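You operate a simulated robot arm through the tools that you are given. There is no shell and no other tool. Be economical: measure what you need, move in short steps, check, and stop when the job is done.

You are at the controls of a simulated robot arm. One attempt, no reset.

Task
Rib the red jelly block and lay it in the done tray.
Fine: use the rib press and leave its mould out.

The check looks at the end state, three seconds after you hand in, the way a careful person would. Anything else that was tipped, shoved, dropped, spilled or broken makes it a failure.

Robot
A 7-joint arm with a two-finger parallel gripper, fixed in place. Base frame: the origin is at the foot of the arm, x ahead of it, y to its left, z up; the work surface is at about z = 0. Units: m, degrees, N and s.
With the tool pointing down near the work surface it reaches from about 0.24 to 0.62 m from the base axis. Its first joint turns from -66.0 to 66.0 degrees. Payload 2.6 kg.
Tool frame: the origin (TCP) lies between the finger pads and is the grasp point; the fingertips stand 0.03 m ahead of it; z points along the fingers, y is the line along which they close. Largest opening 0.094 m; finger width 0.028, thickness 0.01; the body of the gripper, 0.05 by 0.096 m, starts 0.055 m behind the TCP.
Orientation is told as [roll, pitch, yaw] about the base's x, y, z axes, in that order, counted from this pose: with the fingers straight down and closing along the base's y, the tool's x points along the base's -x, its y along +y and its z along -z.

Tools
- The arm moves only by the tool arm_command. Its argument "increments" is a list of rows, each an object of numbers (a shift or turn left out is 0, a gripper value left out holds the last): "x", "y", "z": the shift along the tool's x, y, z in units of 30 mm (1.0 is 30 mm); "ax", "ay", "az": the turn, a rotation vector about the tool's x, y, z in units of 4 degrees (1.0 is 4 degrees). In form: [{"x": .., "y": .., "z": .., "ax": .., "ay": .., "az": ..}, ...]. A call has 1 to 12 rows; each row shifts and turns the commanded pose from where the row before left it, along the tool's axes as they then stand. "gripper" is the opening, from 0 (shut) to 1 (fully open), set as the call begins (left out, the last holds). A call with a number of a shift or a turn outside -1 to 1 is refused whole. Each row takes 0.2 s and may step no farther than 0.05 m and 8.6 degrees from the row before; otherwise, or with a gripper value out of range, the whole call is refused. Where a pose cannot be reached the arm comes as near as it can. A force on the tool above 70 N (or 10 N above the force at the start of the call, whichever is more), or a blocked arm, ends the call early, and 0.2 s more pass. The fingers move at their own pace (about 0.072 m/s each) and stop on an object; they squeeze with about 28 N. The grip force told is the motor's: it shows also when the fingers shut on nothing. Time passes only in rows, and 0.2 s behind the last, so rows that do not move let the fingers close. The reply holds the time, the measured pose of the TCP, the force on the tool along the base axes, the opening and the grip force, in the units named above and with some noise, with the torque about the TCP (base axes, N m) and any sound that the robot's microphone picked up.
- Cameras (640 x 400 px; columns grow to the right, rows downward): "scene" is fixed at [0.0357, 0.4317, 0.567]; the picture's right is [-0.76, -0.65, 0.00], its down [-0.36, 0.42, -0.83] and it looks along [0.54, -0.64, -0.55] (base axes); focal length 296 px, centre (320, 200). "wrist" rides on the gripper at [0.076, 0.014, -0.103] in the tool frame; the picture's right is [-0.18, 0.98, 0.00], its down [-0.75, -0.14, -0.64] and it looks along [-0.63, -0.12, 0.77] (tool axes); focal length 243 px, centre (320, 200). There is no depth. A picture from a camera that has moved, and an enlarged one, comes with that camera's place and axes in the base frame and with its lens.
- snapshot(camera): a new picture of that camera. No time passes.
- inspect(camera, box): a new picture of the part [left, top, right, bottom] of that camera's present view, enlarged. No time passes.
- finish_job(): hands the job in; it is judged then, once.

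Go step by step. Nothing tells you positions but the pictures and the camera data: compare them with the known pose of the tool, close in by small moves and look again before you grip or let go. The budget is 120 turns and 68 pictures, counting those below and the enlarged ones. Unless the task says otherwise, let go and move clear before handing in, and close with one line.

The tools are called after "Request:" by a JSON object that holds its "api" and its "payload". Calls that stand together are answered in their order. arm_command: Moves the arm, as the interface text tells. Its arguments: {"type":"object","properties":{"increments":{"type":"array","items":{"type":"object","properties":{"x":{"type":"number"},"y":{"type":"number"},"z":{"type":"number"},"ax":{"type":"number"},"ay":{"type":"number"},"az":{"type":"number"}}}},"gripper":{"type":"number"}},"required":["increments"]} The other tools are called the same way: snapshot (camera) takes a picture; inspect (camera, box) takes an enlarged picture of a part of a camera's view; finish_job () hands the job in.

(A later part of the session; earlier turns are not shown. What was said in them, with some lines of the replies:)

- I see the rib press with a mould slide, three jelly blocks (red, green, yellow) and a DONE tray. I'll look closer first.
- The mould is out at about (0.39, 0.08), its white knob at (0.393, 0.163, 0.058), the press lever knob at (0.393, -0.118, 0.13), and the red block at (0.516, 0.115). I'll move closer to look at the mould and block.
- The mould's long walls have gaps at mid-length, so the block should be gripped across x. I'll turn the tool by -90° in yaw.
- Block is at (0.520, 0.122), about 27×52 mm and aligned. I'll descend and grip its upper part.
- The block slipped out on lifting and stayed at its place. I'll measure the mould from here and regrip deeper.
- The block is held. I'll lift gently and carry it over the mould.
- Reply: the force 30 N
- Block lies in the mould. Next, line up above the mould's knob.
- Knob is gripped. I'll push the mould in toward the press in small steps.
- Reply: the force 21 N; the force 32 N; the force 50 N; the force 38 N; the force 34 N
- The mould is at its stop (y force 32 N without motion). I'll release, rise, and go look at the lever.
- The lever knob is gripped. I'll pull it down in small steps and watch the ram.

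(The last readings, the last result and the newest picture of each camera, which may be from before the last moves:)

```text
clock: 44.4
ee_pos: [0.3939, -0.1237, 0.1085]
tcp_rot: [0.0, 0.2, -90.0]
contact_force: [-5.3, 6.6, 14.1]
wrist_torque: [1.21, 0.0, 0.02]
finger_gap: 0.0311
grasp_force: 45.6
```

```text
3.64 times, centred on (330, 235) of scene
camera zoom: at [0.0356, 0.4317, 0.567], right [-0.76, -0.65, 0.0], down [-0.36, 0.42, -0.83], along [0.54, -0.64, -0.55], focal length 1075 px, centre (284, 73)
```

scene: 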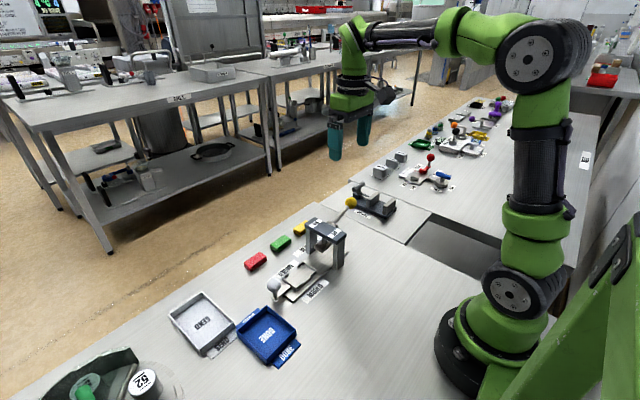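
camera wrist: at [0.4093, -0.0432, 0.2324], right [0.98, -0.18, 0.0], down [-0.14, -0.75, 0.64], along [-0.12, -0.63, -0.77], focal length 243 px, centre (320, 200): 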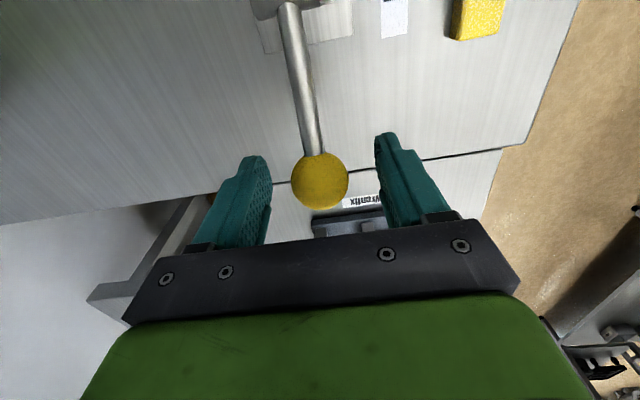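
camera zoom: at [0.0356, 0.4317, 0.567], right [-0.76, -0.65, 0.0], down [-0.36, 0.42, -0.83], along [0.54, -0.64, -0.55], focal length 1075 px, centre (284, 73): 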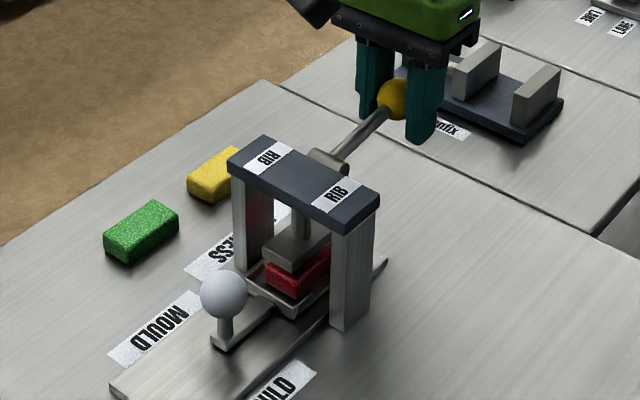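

Request:
{"api": "arm_command", "payload": {"increments": [{"z": 0.2}, {"z": 0.2, "x": 0.03}, {"z": 0.2, "x": 0.05}, {}]}}

Request:
{"api": "inspect", "payload": {"camera": "scene", "box": [270, 180, 390, 290]}}

```text
clock: 45.4
ee_pos: [0.3953, -0.1247, 0.0915]
tcp_rot: [0.2, -0.4, -90.1]
contact_force: [4.7, -10.1, 10.7]
wrist_torque: [0.87, -0.07, -0.07]
finger_gap: 0.0311
grasp_force: 44.8
```

```text
3.64 times, centred on (330, 235) of scene
camera zoom: at [0.0357, 0.4317, 0.567], right [-0.76, -0.65, 0.0], down [-0.36, 0.42, -0.83], along [0.54, -0.64, -0.55], focal length 1075 px, centre (284, 73)
```

zoom: 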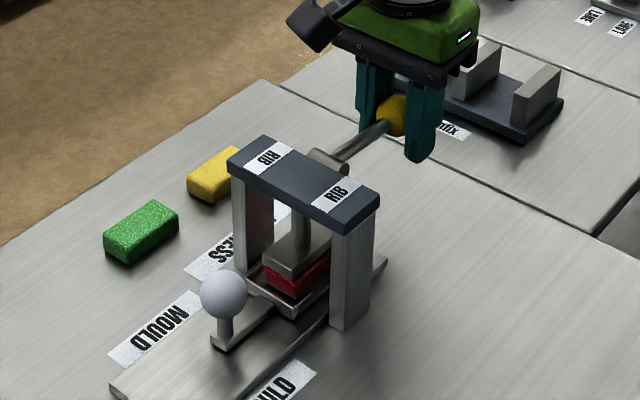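

Request:
{"api": "arm_command", "payload": {"increments": [{"z": 0.2, "x": -0.05}, {"z": 0.2}, {"z": 0.2, "x": 0.03}, {}]}}

Request:
{"api": "inspect", "payload": {"camera": "scene", "box": [270, 180, 390, 290]}}

```text
clock: 46.4
ee_pos: [0.3947, -0.1229, 0.0745]
tcp_rot: [0.1, 0.0, -90.1]
contact_force: [-17.1, 0.8, 43.9]
wrist_torque: [0.04, -0.04, 0.01]
finger_gap: 0.0312
grasp_force: 45.2
```

```text
3.64 times, centred on (330, 235) of scene
camera zoom: at [0.0355, 0.4317, 0.567], right [-0.76, -0.65, 0.0], down [-0.36, 0.42, -0.83], along [0.54, -0.64, -0.55], focal length 1075 px, centre (284, 73)
```

zoom: 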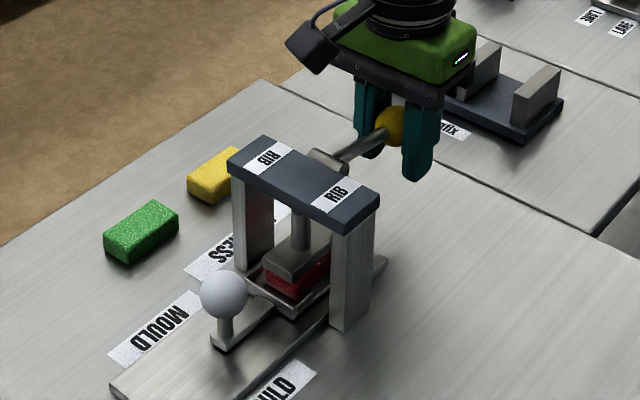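

Request:
{"api": "arm_command", "payload": {"increments": [{"z": 0.1, "x": 0.03}, {"z": 0.1, "x": 0.03}, {}]}}

```text
clock: 47.2
ee_pos: [0.3955, -0.1244, 0.0685]
tcp_rot: [0.2, -0.1, -90.1]
contact_force: [-18.6, -8.5, 42.8]
wrist_torque: [0.15, -0.11, 0.06]
finger_gap: 0.0311
grasp_force: 45.3
```

Request:
{"api": "arm_command", "payload": {"increments": [{"z": 0.1, "y": -0.02}, {"z": 0.1, "x": 0.02}, {"z": 0.1, "x": 0.02}, {}]}}

Request:
{"api": "inspect", "payload": {"camera": "scene", "box": [270, 180, 390, 290]}}

```text
clock: 48.2
ee_pos: [0.3958, -0.1204, 0.061]
tcp_rot: [0.2, -0.1, -90.1]
contact_force: [-11.0, -11.1, 36.1]
wrist_torque: [0.13, -0.17, 0.04]
finger_gap: 0.031
grasp_force: 45.0
```

```text
3.64 times, centred on (330, 235) of scene
camera zoom: at [0.0355, 0.4317, 0.567], right [-0.76, -0.65, 0.0], down [-0.36, 0.42, -0.83], along [0.54, -0.64, -0.55], focal length 1075 px, centre (284, 73)
```

zoom: 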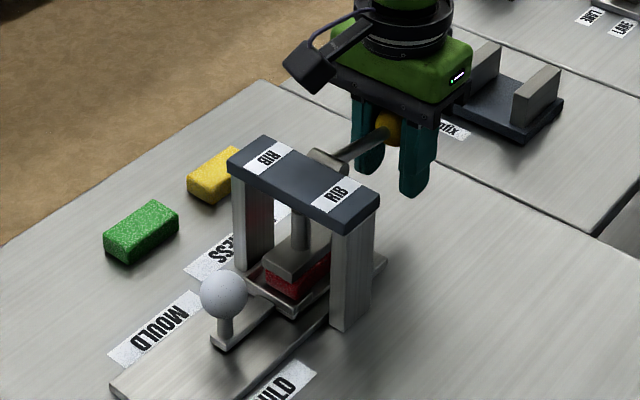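

Request:
{"api": "inspect", "payload": {"camera": "scene", "box": [315, 225, 365, 275]}}

Request:
{"api": "snapshot", "payload": {"camera": "wrist"}}

```text
8.00 times, centred on (340, 250) of scene
camera zoom: at [0.0355, 0.4317, 0.567], right [-0.76, -0.65, 0.0], down [-0.36, 0.42, -0.83], along [0.54, -0.64, -0.55], focal length 2366 px, centre (160, -200)
```

zoom: 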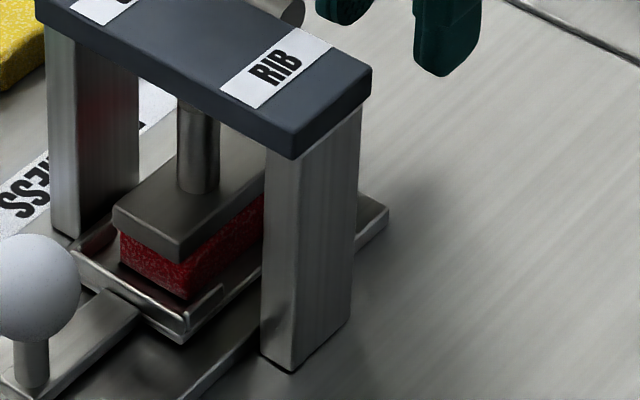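

```text
20 pictures are left
camera wrist: at [0.409, -0.045, 0.1628], right [0.98, -0.19, 0.0], down [-0.15, -0.75, 0.64], along [-0.12, -0.63, -0.77], focal length 243 px, centre (320, 200)
```

wrist: 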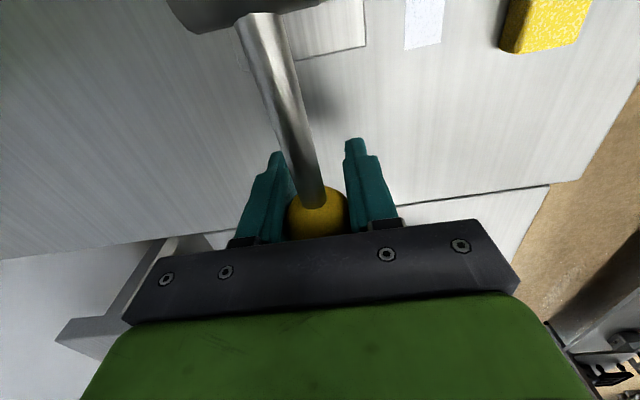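

The ram rests on the block, but the grip slips at about 40 N. I'll release and push the knob down from above with nearly closed fingertips instead.

Request:
{"api": "arm_command", "payload": {"increments": [{}, {}, {}], "gripper": 0.7}}

Request:
{"api": "arm_command", "payload": {"increments": [{"z": -1}, {"z": -1}, {"z": -1}, {"z": -1}, {"z": -0.3}]}}

Request:
{"api": "arm_command", "payload": {"increments": [{}, {}, {}, {}], "gripper": 0.17}}

Request:
{"api": "inspect", "payload": {"camera": "scene", "box": [280, 160, 400, 280]}}

```text
clock: 49.0
ee_pos: [0.3941, -0.1199, 0.0588]
tcp_rot: [0.0, 0.0, -89.9]
contact_force: [0.0, 1.5, 0.6]
wrist_torque: [-0.03, 0.04, -0.02]
finger_gap: 0.0658
grasp_force: 0.1
```

```text
clock: 50.2
ee_pos: [0.3932, -0.1187, 0.1879]
tcp_rot: [0.0, 0.0, -90.0]
contact_force: [0.5, -0.4, 1.0]
wrist_torque: [0.01, -0.02, -0.01]
finger_gap: 0.0659
grasp_force: 0.0
```

```text
clock: 51.2
ee_pos: [0.393, -0.1188, 0.1885]
tcp_rot: [-0.1, -0.1, -90.0]
contact_force: [-0.9, -0.2, 0.2]
wrist_torque: [-0.01, -0.02, 0.0]
finger_gap: 0.0159
grasp_force: 0.1
```

```text
3.33 times, centred on (340, 220) of scene
camera zoom: at [0.0357, 0.4317, 0.567], right [-0.76, -0.65, 0.0], down [-0.36, 0.42, -0.83], along [0.54, -0.64, -0.55], focal length 986 px, centre (253, 133)
```

zoom: 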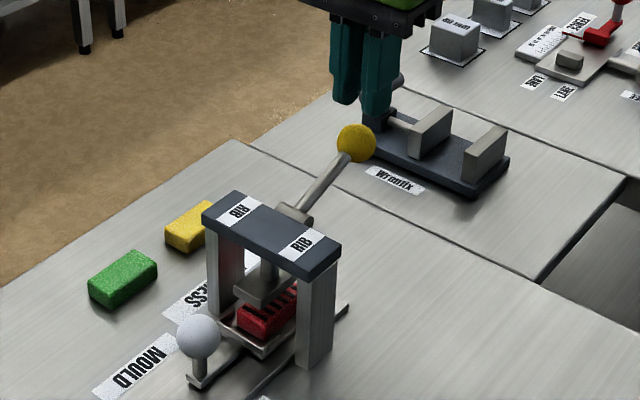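

The lever sprang back and the block already looks ribbed; checking closer.

Request:
{"api": "inspect", "payload": {"camera": "scene", "box": [315, 225, 365, 275]}}

```text
8.00 times, centred on (340, 250) of scene
camera zoom: at [0.0357, 0.4317, 0.567], right [-0.76, -0.65, 0.0], down [-0.36, 0.42, -0.83], along [0.54, -0.64, -0.55], focal length 2366 px, centre (160, -200)
```

zoom: 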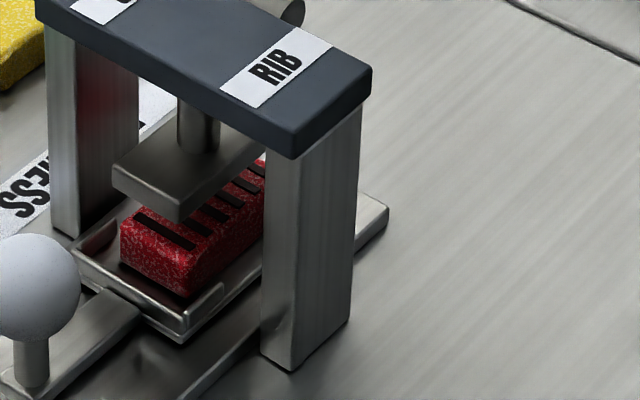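

Ribs are pressed in. Now back to the mould knob at (0.395, 0.072, 0.06).

Request:
{"api": "arm_command", "payload": {"increments": [{"z": -1}, {"x": 0.91, "y": 0.06}, {"x": 0.91}, {"x": 0.91}, {"x": 0.91}, {"x": 0.91}, {"x": 0.91}, {"x": 0.9}, {}], "gripper": 0.75}}

Request:
{"api": "arm_command", "payload": {"increments": [{"z": 0.9}, {"z": 0.9}, {"z": 0.9}, {"z": 0.9}, {"z": 0.5}, {}]}}

Request:
{"api": "snapshot", "payload": {"camera": "wrist"}}

```text
clock: 53.2
ee_pos: [0.3968, 0.0713, 0.2181]
tcp_rot: [0.0, -0.1, -89.9]
contact_force: [-0.3, -0.6, -0.4]
wrist_torque: [-0.02, 0.02, -0.03]
finger_gap: 0.0705
grasp_force: 0.0
```

```text
clock: 54.6
ee_pos: [0.3957, 0.0715, 0.0923]
tcp_rot: [0.0, 0.0, -90.0]
contact_force: [-0.5, -0.1, 0.0]
wrist_torque: [0.01, 0.03, -0.02]
finger_gap: 0.0704
grasp_force: 0.1
```

```text
17 pictures are left
camera wrist: at [0.41, 0.1475, 0.196], right [0.98, -0.18, 0.0], down [-0.14, -0.75, 0.64], along [-0.12, -0.63, -0.77], focal length 243 px, centre (320, 200)
```

wrist: 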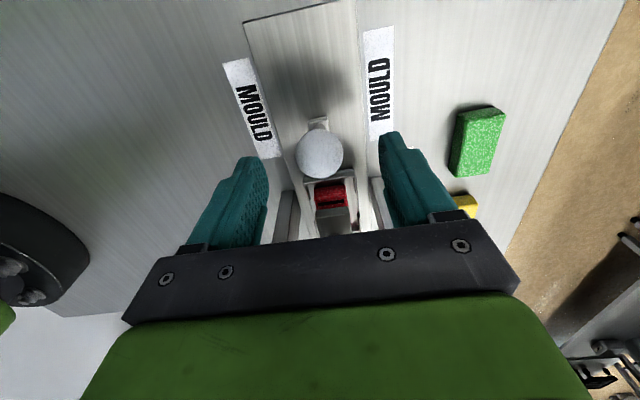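

Request:
{"api": "arm_command", "payload": {"increments": [{"z": 0.5}, {"z": 0.56}, {}]}}

Request:
{"api": "arm_command", "payload": {"increments": [{}, {}, {}, {}], "gripper": 0}}

Request:
{"api": "arm_command", "payload": {"increments": [{"x": 0.15}, {"x": 0.3}, {"x": 0.3}, {"x": 0.3}, {}]}}

```text
clock: 55.4
ee_pos: [0.3962, 0.0705, 0.0614]
tcp_rot: [0.1, 0.1, -90.1]
contact_force: [0.6, -0.1, 0.2]
wrist_torque: [0.03, 0.0, -0.02]
finger_gap: 0.0703
grasp_force: 0.1
```

```text
clock: 56.4
ee_pos: [0.3951, 0.0709, 0.0612]
tcp_rot: [-0.4, 0.0, -90.2]
contact_force: [-23.5, -1.4, 6.5]
wrist_torque: [-0.15, -0.11, -0.1]
finger_gap: 0.0313
grasp_force: 45.0
```

```text
clock: 57.6
ee_pos: [0.395, 0.1034, 0.0606]
tcp_rot: [-0.2, 0.0, -90.1]
contact_force: [-14.6, -0.1, -7.0]
wrist_torque: [0.35, 0.14, -0.26]
finger_gap: 0.0313
grasp_force: 44.7
```

Request:
{"api": "arm_command", "payload": {"increments": [{"x": 0.3, "y": -0.02}, {"x": 0.3}, {"x": 0.3}, {"x": 0.3}, {"x": 0.3}, {"x": 0.3}, {"x": 0.2}, {}]}}

Request:
{"api": "arm_command", "payload": {"increments": [{"x": 0.08}, {"x": 0.06}, {}]}}

Request:
{"api": "inspect", "payload": {"camera": "scene", "box": [240, 200, 360, 310]}}

```text
clock: 59.4
ee_pos: [0.3952, 0.1636, 0.0608]
tcp_rot: [-0.2, 0.0, -90.0]
contact_force: [-8.2, -0.9, -18.7]
wrist_torque: [-0.49, 0.03, 0.17]
finger_gap: 0.0314
grasp_force: 45.0
```

```text
clock: 60.2
ee_pos: [0.3947, 0.1665, 0.0616]
tcp_rot: [-0.3, -0.2, -90.1]
contact_force: [-1.6, -4.8, -28.5]
wrist_torque: [0.5, -0.03, -0.03]
finger_gap: 0.0315
grasp_force: 44.9
```

```text
3.64 times, centred on (300, 255) of scene
camera zoom: at [0.0359, 0.4317, 0.5669], right [-0.76, -0.65, 0.0], down [-0.36, 0.42, -0.83], along [0.54, -0.64, -0.55], focal length 1075 px, centre (393, 0)
```

zoom: 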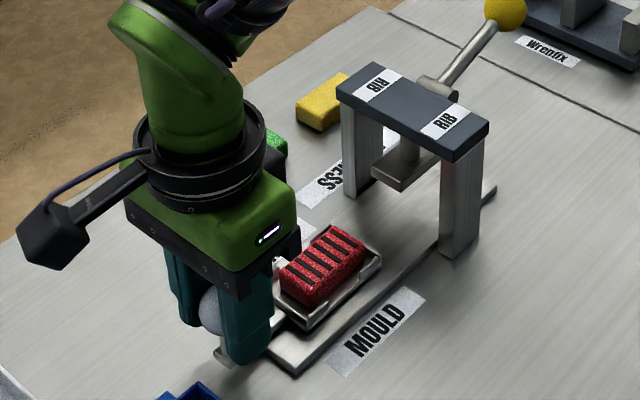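

The mould is fully out again with a nicely ribbed block. Release, rise and move above the block.

Request:
{"api": "arm_command", "payload": {"increments": [{}, {}, {}], "gripper": 0.7}}

Request:
{"api": "arm_command", "payload": {"increments": [{"z": -0.5}, {"z": -1}, {"z": -1}, {"x": -0.9}, {"x": -0.9}, {"x": -0.87}, {}]}}

Request:
{"api": "inspect", "payload": {"camera": "wrist", "box": [240, 20, 400, 200]}}

```text
clock: 61.0
ee_pos: [0.3962, 0.1682, 0.0636]
tcp_rot: [0.2, -0.1, -89.9]
contact_force: [-0.1, 0.1, -0.9]
wrist_torque: [-0.01, -0.01, 0.0]
finger_gap: 0.0662
grasp_force: 0.1
```

```text
clock: 62.6
ee_pos: [0.3954, 0.085, 0.1391]
tcp_rot: [0.0, 0.0, -90.0]
contact_force: [-0.1, 0.6, 0.3]
wrist_torque: [0.01, -0.02, 0.0]
finger_gap: 0.0657
grasp_force: 0.0
```

```text
2.22 times, centred on (320, 110) of wrist
camera zoom: at [0.4091, 0.1612, 0.2418], right [0.98, -0.18, 0.0], down [-0.14, -0.75, 0.64], along [-0.12, -0.63, -0.77], focal length 539 px, centre (320, 400)
```

zoom: 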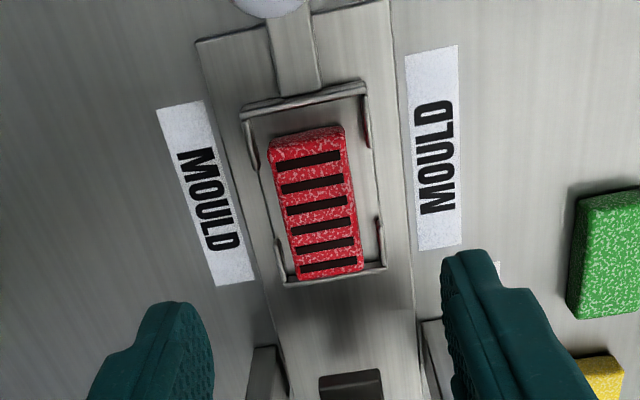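

Request:
{"api": "arm_command", "payload": {"increments": [{"x": 0.04, "z": 0.5}, {"z": 0.5}, {"z": 0.5}, {"z": 0.5}, {"z": 0.3}, {"z": 0.3}, {"z": 0.2}, {}], "gripper": 0.41}}

Request:
{"api": "snapshot", "payload": {"camera": "wrist"}}

```text
clock: 64.4
ee_pos: [0.3958, 0.0877, 0.0522]
tcp_rot: [0.0, 0.0, -90.1]
contact_force: [-1.0, -0.7, 0.4]
wrist_torque: [0.0, 0.02, -0.02]
finger_gap: 0.0386
grasp_force: 0.0
```

```text
14 pictures are left
camera wrist: at [0.4095, 0.1637, 0.1557], right [0.98, -0.18, 0.0], down [-0.14, -0.75, 0.64], along [-0.12, -0.63, -0.77], focal length 243 px, centre (320, 200)
```

wrist: 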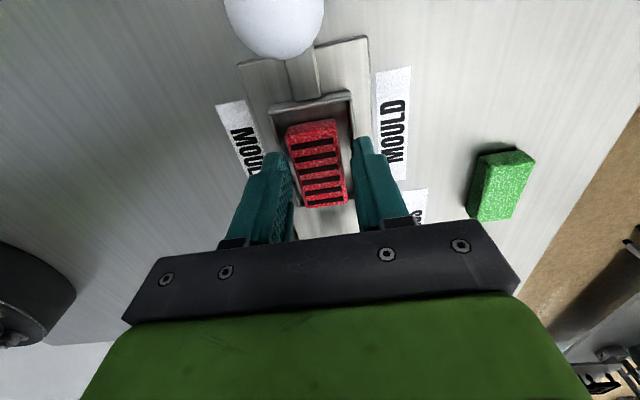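

Request:
{"api": "arm_command", "payload": {"increments": [{"x": -0.03, "z": 0.08}, {"z": 0.08}, {}]}}

Request:
{"api": "arm_command", "payload": {"increments": [{}, {}, {}, {}], "gripper": 0}}

Request:
{"api": "arm_command", "payload": {"increments": [{"z": -0.15}, {"z": -0.2}, {"z": -0.3}, {"z": -0.3}, {}]}}

Request:
{"api": "inspect", "payload": {"camera": "scene", "box": [240, 210, 360, 310]}}

```text
clock: 65.2
ee_pos: [0.3976, 0.087, 0.0511]
tcp_rot: [0.5, 0.2, -90.1]
contact_force: [-8.3, -3.8, 61.4]
wrist_torque: [0.68, 1.84, 0.4]
finger_gap: 0.0433
grasp_force: 3.9
```

```text
clock: 65.5
ee_pos: [0.3965, 0.0877, 0.0515]
tcp_rot: [0.2, 0.2, -90.1]
contact_force: [-1.1, -0.4, 4.7]
wrist_torque: [-0.02, 0.13, 0.04]
finger_gap: 0.0289
grasp_force: 27.8
stopped in row 1: the force on the tool passed its limit at 79 N (the readings are from after the stop); the commanded pose is now the measured one
```

```text
clock: 66.7
ee_pos: [0.3957, 0.0892, 0.0813]
tcp_rot: [0.2, 0.3, -90.1]
contact_force: [-0.8, -0.3, -0.7]
wrist_torque: [-0.06, 0.0, 0.01]
finger_gap: 0.0288
grasp_force: 27.7
```

```text
4.00 times, centred on (300, 260) of scene
camera zoom: at [0.0357, 0.4317, 0.567], right [-0.76, -0.65, 0.0], down [-0.36, 0.42, -0.83], along [0.54, -0.64, -0.55], focal length 1183 px, centre (400, -40)
```

zoom: 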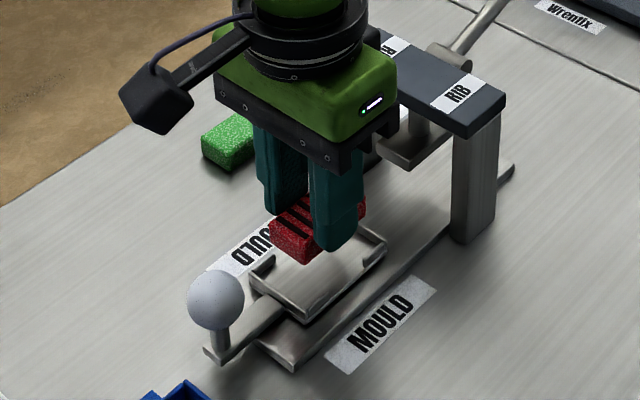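

The block is held with the tips a bit high, so I'll carry it gently over the knob to the DONE tray at about (0.346, 0.231).

Request:
{"api": "arm_command", "payload": {"increments": [{"z": -0.2}, {"z": -0.3}, {"z": -0.4}, {"z": -0.4}, {"z": -0.4}, {"z": -0.3}, {"y": -0.2}, {"y": -0.3}, {"y": -0.4}, {"y": -0.4}, {"y": -0.33}]}}

Request:
{"api": "arm_command", "payload": {"increments": [{"x": 0.2}, {"x": 0.4}, {"x": 0.5}, {"x": 0.5}, {"x": 0.5}, {"x": 0.5}, {"x": 0.5}, {"x": 0.5}, {"x": 0.5}, {"x": 0.4}, {"x": 0.23}, {}]}}

Request:
{"api": "snapshot", "payload": {"camera": "wrist"}}

Request:
{"api": "inspect", "payload": {"camera": "scene", "box": [200, 230, 340, 380]}}

```text
clock: 69.1
ee_pos: [0.3456, 0.0866, 0.14]
tcp_rot: [0.1, 0.2, -90.2]
contact_force: [-0.1, 0.1, -0.3]
wrist_torque: [-0.03, -0.02, 0.03]
finger_gap: 0.0287
grasp_force: 28.2
```

```text
clock: 71.7
ee_pos: [0.3476, 0.2293, 0.1408]
tcp_rot: [0.2, 0.2, -90.2]
contact_force: [0.2, 0.6, -0.9]
wrist_torque: [0.01, 0.02, -0.01]
finger_gap: 0.0288
grasp_force: 27.7
```

```text
12 pictures are left
camera wrist: at [0.3612, 0.3052, 0.2445], right [0.98, -0.19, 0.0], down [-0.14, -0.76, 0.64], along [-0.12, -0.63, -0.77], focal length 243 px, centre (320, 200)
```

wrist: 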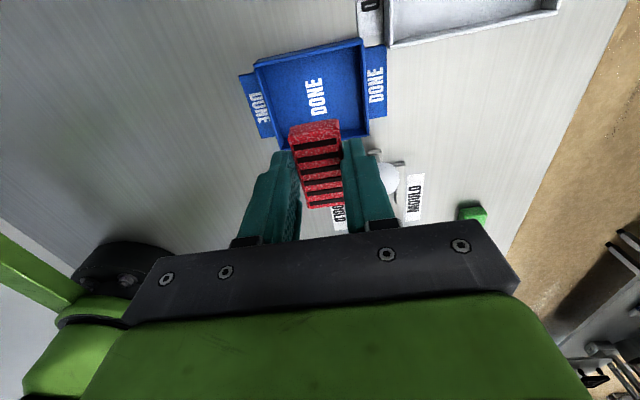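

```text
2.67 times, centred on (270, 305) of scene
camera zoom: at [0.0357, 0.4317, 0.567], right [-0.76, -0.65, 0.0], down [-0.36, 0.42, -0.83], along [0.54, -0.64, -0.55], focal length 789 px, centre (453, -80)
```

zoom: 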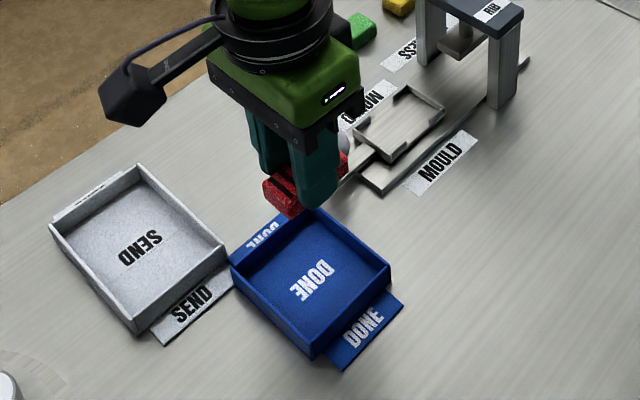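

Request:
{"api": "arm_command", "payload": {"increments": [{"x": 0.15, "y": -0.07}, {"z": 0.3}, {"z": 0.4}, {"z": 0.4}, {"z": 0.4}, {"z": 0.4}, {"z": 0.4}, {"z": 0.3}, {"z": 0.2}, {}]}}

Request:
{"api": "inspect", "payload": {"camera": "scene", "box": [220, 270, 320, 370]}}

```text
clock: 73.9
ee_pos: [0.3442, 0.2329, 0.0569]
tcp_rot: [0.2, 0.2, -90.0]
contact_force: [-0.2, 0.1, 0.0]
wrist_torque: [0.01, 0.0, 0.01]
finger_gap: 0.0287
grasp_force: 28.2
```

```text
4.00 times, centred on (270, 320) of scene
camera zoom: at [0.0357, 0.4317, 0.567], right [-0.76, -0.65, 0.0], down [-0.36, 0.42, -0.83], along [0.54, -0.64, -0.55], focal length 1183 px, centre (520, -280)
```

zoom: 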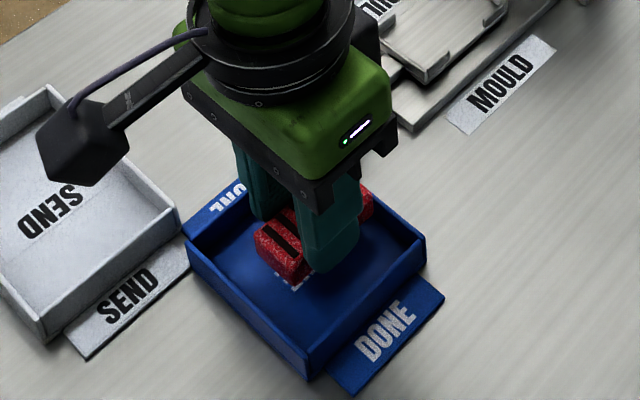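

Request:
{"api": "arm_command", "payload": {"increments": [{"z": 0.1}, {"z": 0.1}, {"z": 0.07}, {}]}}

Request:
{"api": "arm_command", "payload": {"increments": [{"z": 0.07}, {"z": 0.05}, {}]}}

```text
clock: 74.9
ee_pos: [0.3444, 0.2333, 0.0474]
tcp_rot: [0.2, 0.2, -90.1]
contact_force: [0.6, -0.5, -1.0]
wrist_torque: [0.02, -0.03, 0.01]
finger_gap: 0.0289
grasp_force: 27.9
```

```text
clock: 75.7
ee_pos: [0.3445, 0.2335, 0.0447]
tcp_rot: [0.0, 0.2, -90.0]
contact_force: [0.1, 0.5, -0.3]
wrist_torque: [0.0, -0.01, 0.02]
finger_gap: 0.0291
grasp_force: 27.8
```

Request:
{"api": "arm_command", "payload": {"increments": [{"z": 0.05}, {"z": 0.05}, {}]}}

Request:
{"api": "inspect", "payload": {"camera": "scene", "box": [220, 270, 320, 370]}}

```text
clock: 76.5
ee_pos: [0.3459, 0.2335, 0.0411]
tcp_rot: [0.1, 0.2, -90.1]
contact_force: [-0.9, -0.9, 2.2]
wrist_torque: [-0.12, 0.07, -0.03]
finger_gap: 0.0289
grasp_force: 27.7
```

```text
4.00 times, centred on (270, 320) of scene
camera zoom: at [0.0357, 0.4317, 0.567], right [-0.76, -0.65, 0.0], down [-0.36, 0.42, -0.83], along [0.54, -0.64, -0.55], focal length 1183 px, centre (520, -280)
```

zoom: 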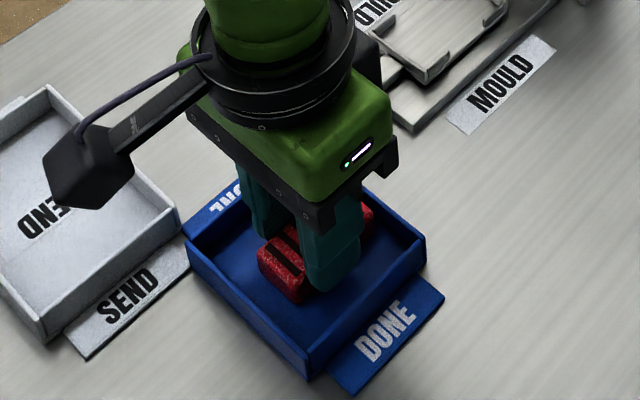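

First touch (2 N): the block is on the tray floor. I'll open a little and rise clear.

Request:
{"api": "arm_command", "payload": {"increments": [{}, {}, {}], "gripper": 0.45}}

Request:
{"api": "arm_command", "payload": {"increments": [{"z": -0.3}, {"z": -0.6}, {"z": -1}, {"z": -1}, {"z": -1}, {"z": -1}, {"z": -0.5}, {}]}}

Request:
{"api": "snapshot", "payload": {"camera": "scene"}}

Request:
{"api": "inspect", "payload": {"camera": "scene", "box": [160, 190, 360, 370]}}

```text
clock: 77.3
ee_pos: [0.344, 0.2347, 0.0417]
tcp_rot: [0.1, 0.1, -90.1]
contact_force: [0.1, -0.6, -0.2]
wrist_torque: [0.0, -0.01, 0.03]
finger_gap: 0.0421
grasp_force: 0.1
```

```text
clock: 79.1
ee_pos: [0.3446, 0.2324, 0.2048]
tcp_rot: [0.2, 0.2, -90.1]
contact_force: [0.3, -0.1, 0.2]
wrist_torque: [0.01, -0.01, -0.02]
finger_gap: 0.0424
grasp_force: 0.1
```

```text
8 pictures are left
```

scene: 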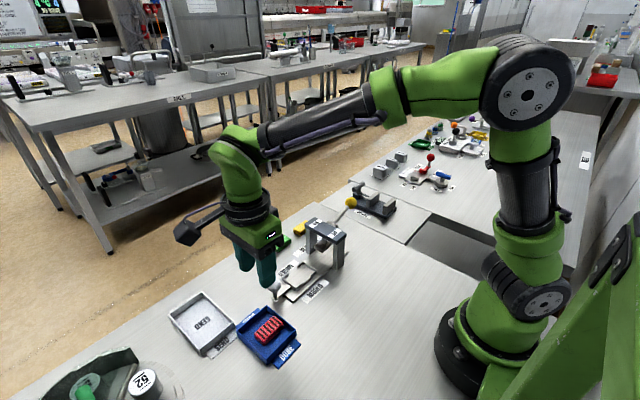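

```text
2.22 times, centred on (260, 280) of scene
camera zoom: at [0.0357, 0.4317, 0.567], right [-0.76, -0.65, 0.0], down [-0.36, 0.42, -0.83], along [0.54, -0.64, -0.55], focal length 657 px, centre (453, 22)
```

zoom: 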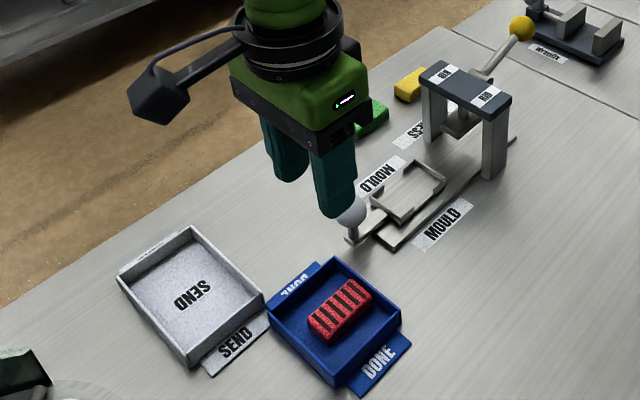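

The ribbed red block lies flat in the DONE tray, the mould is out, the lever is up and the gripper is clear, so I'm handing in.

Request:
{"api": "finish_job", "payload": {}}

```text
The job is handed in.
```

The red jelly block is ribbed and lying flat in the DONE tray, the press mould is left out, and nothing else looked moved in the last picture before I handed in.
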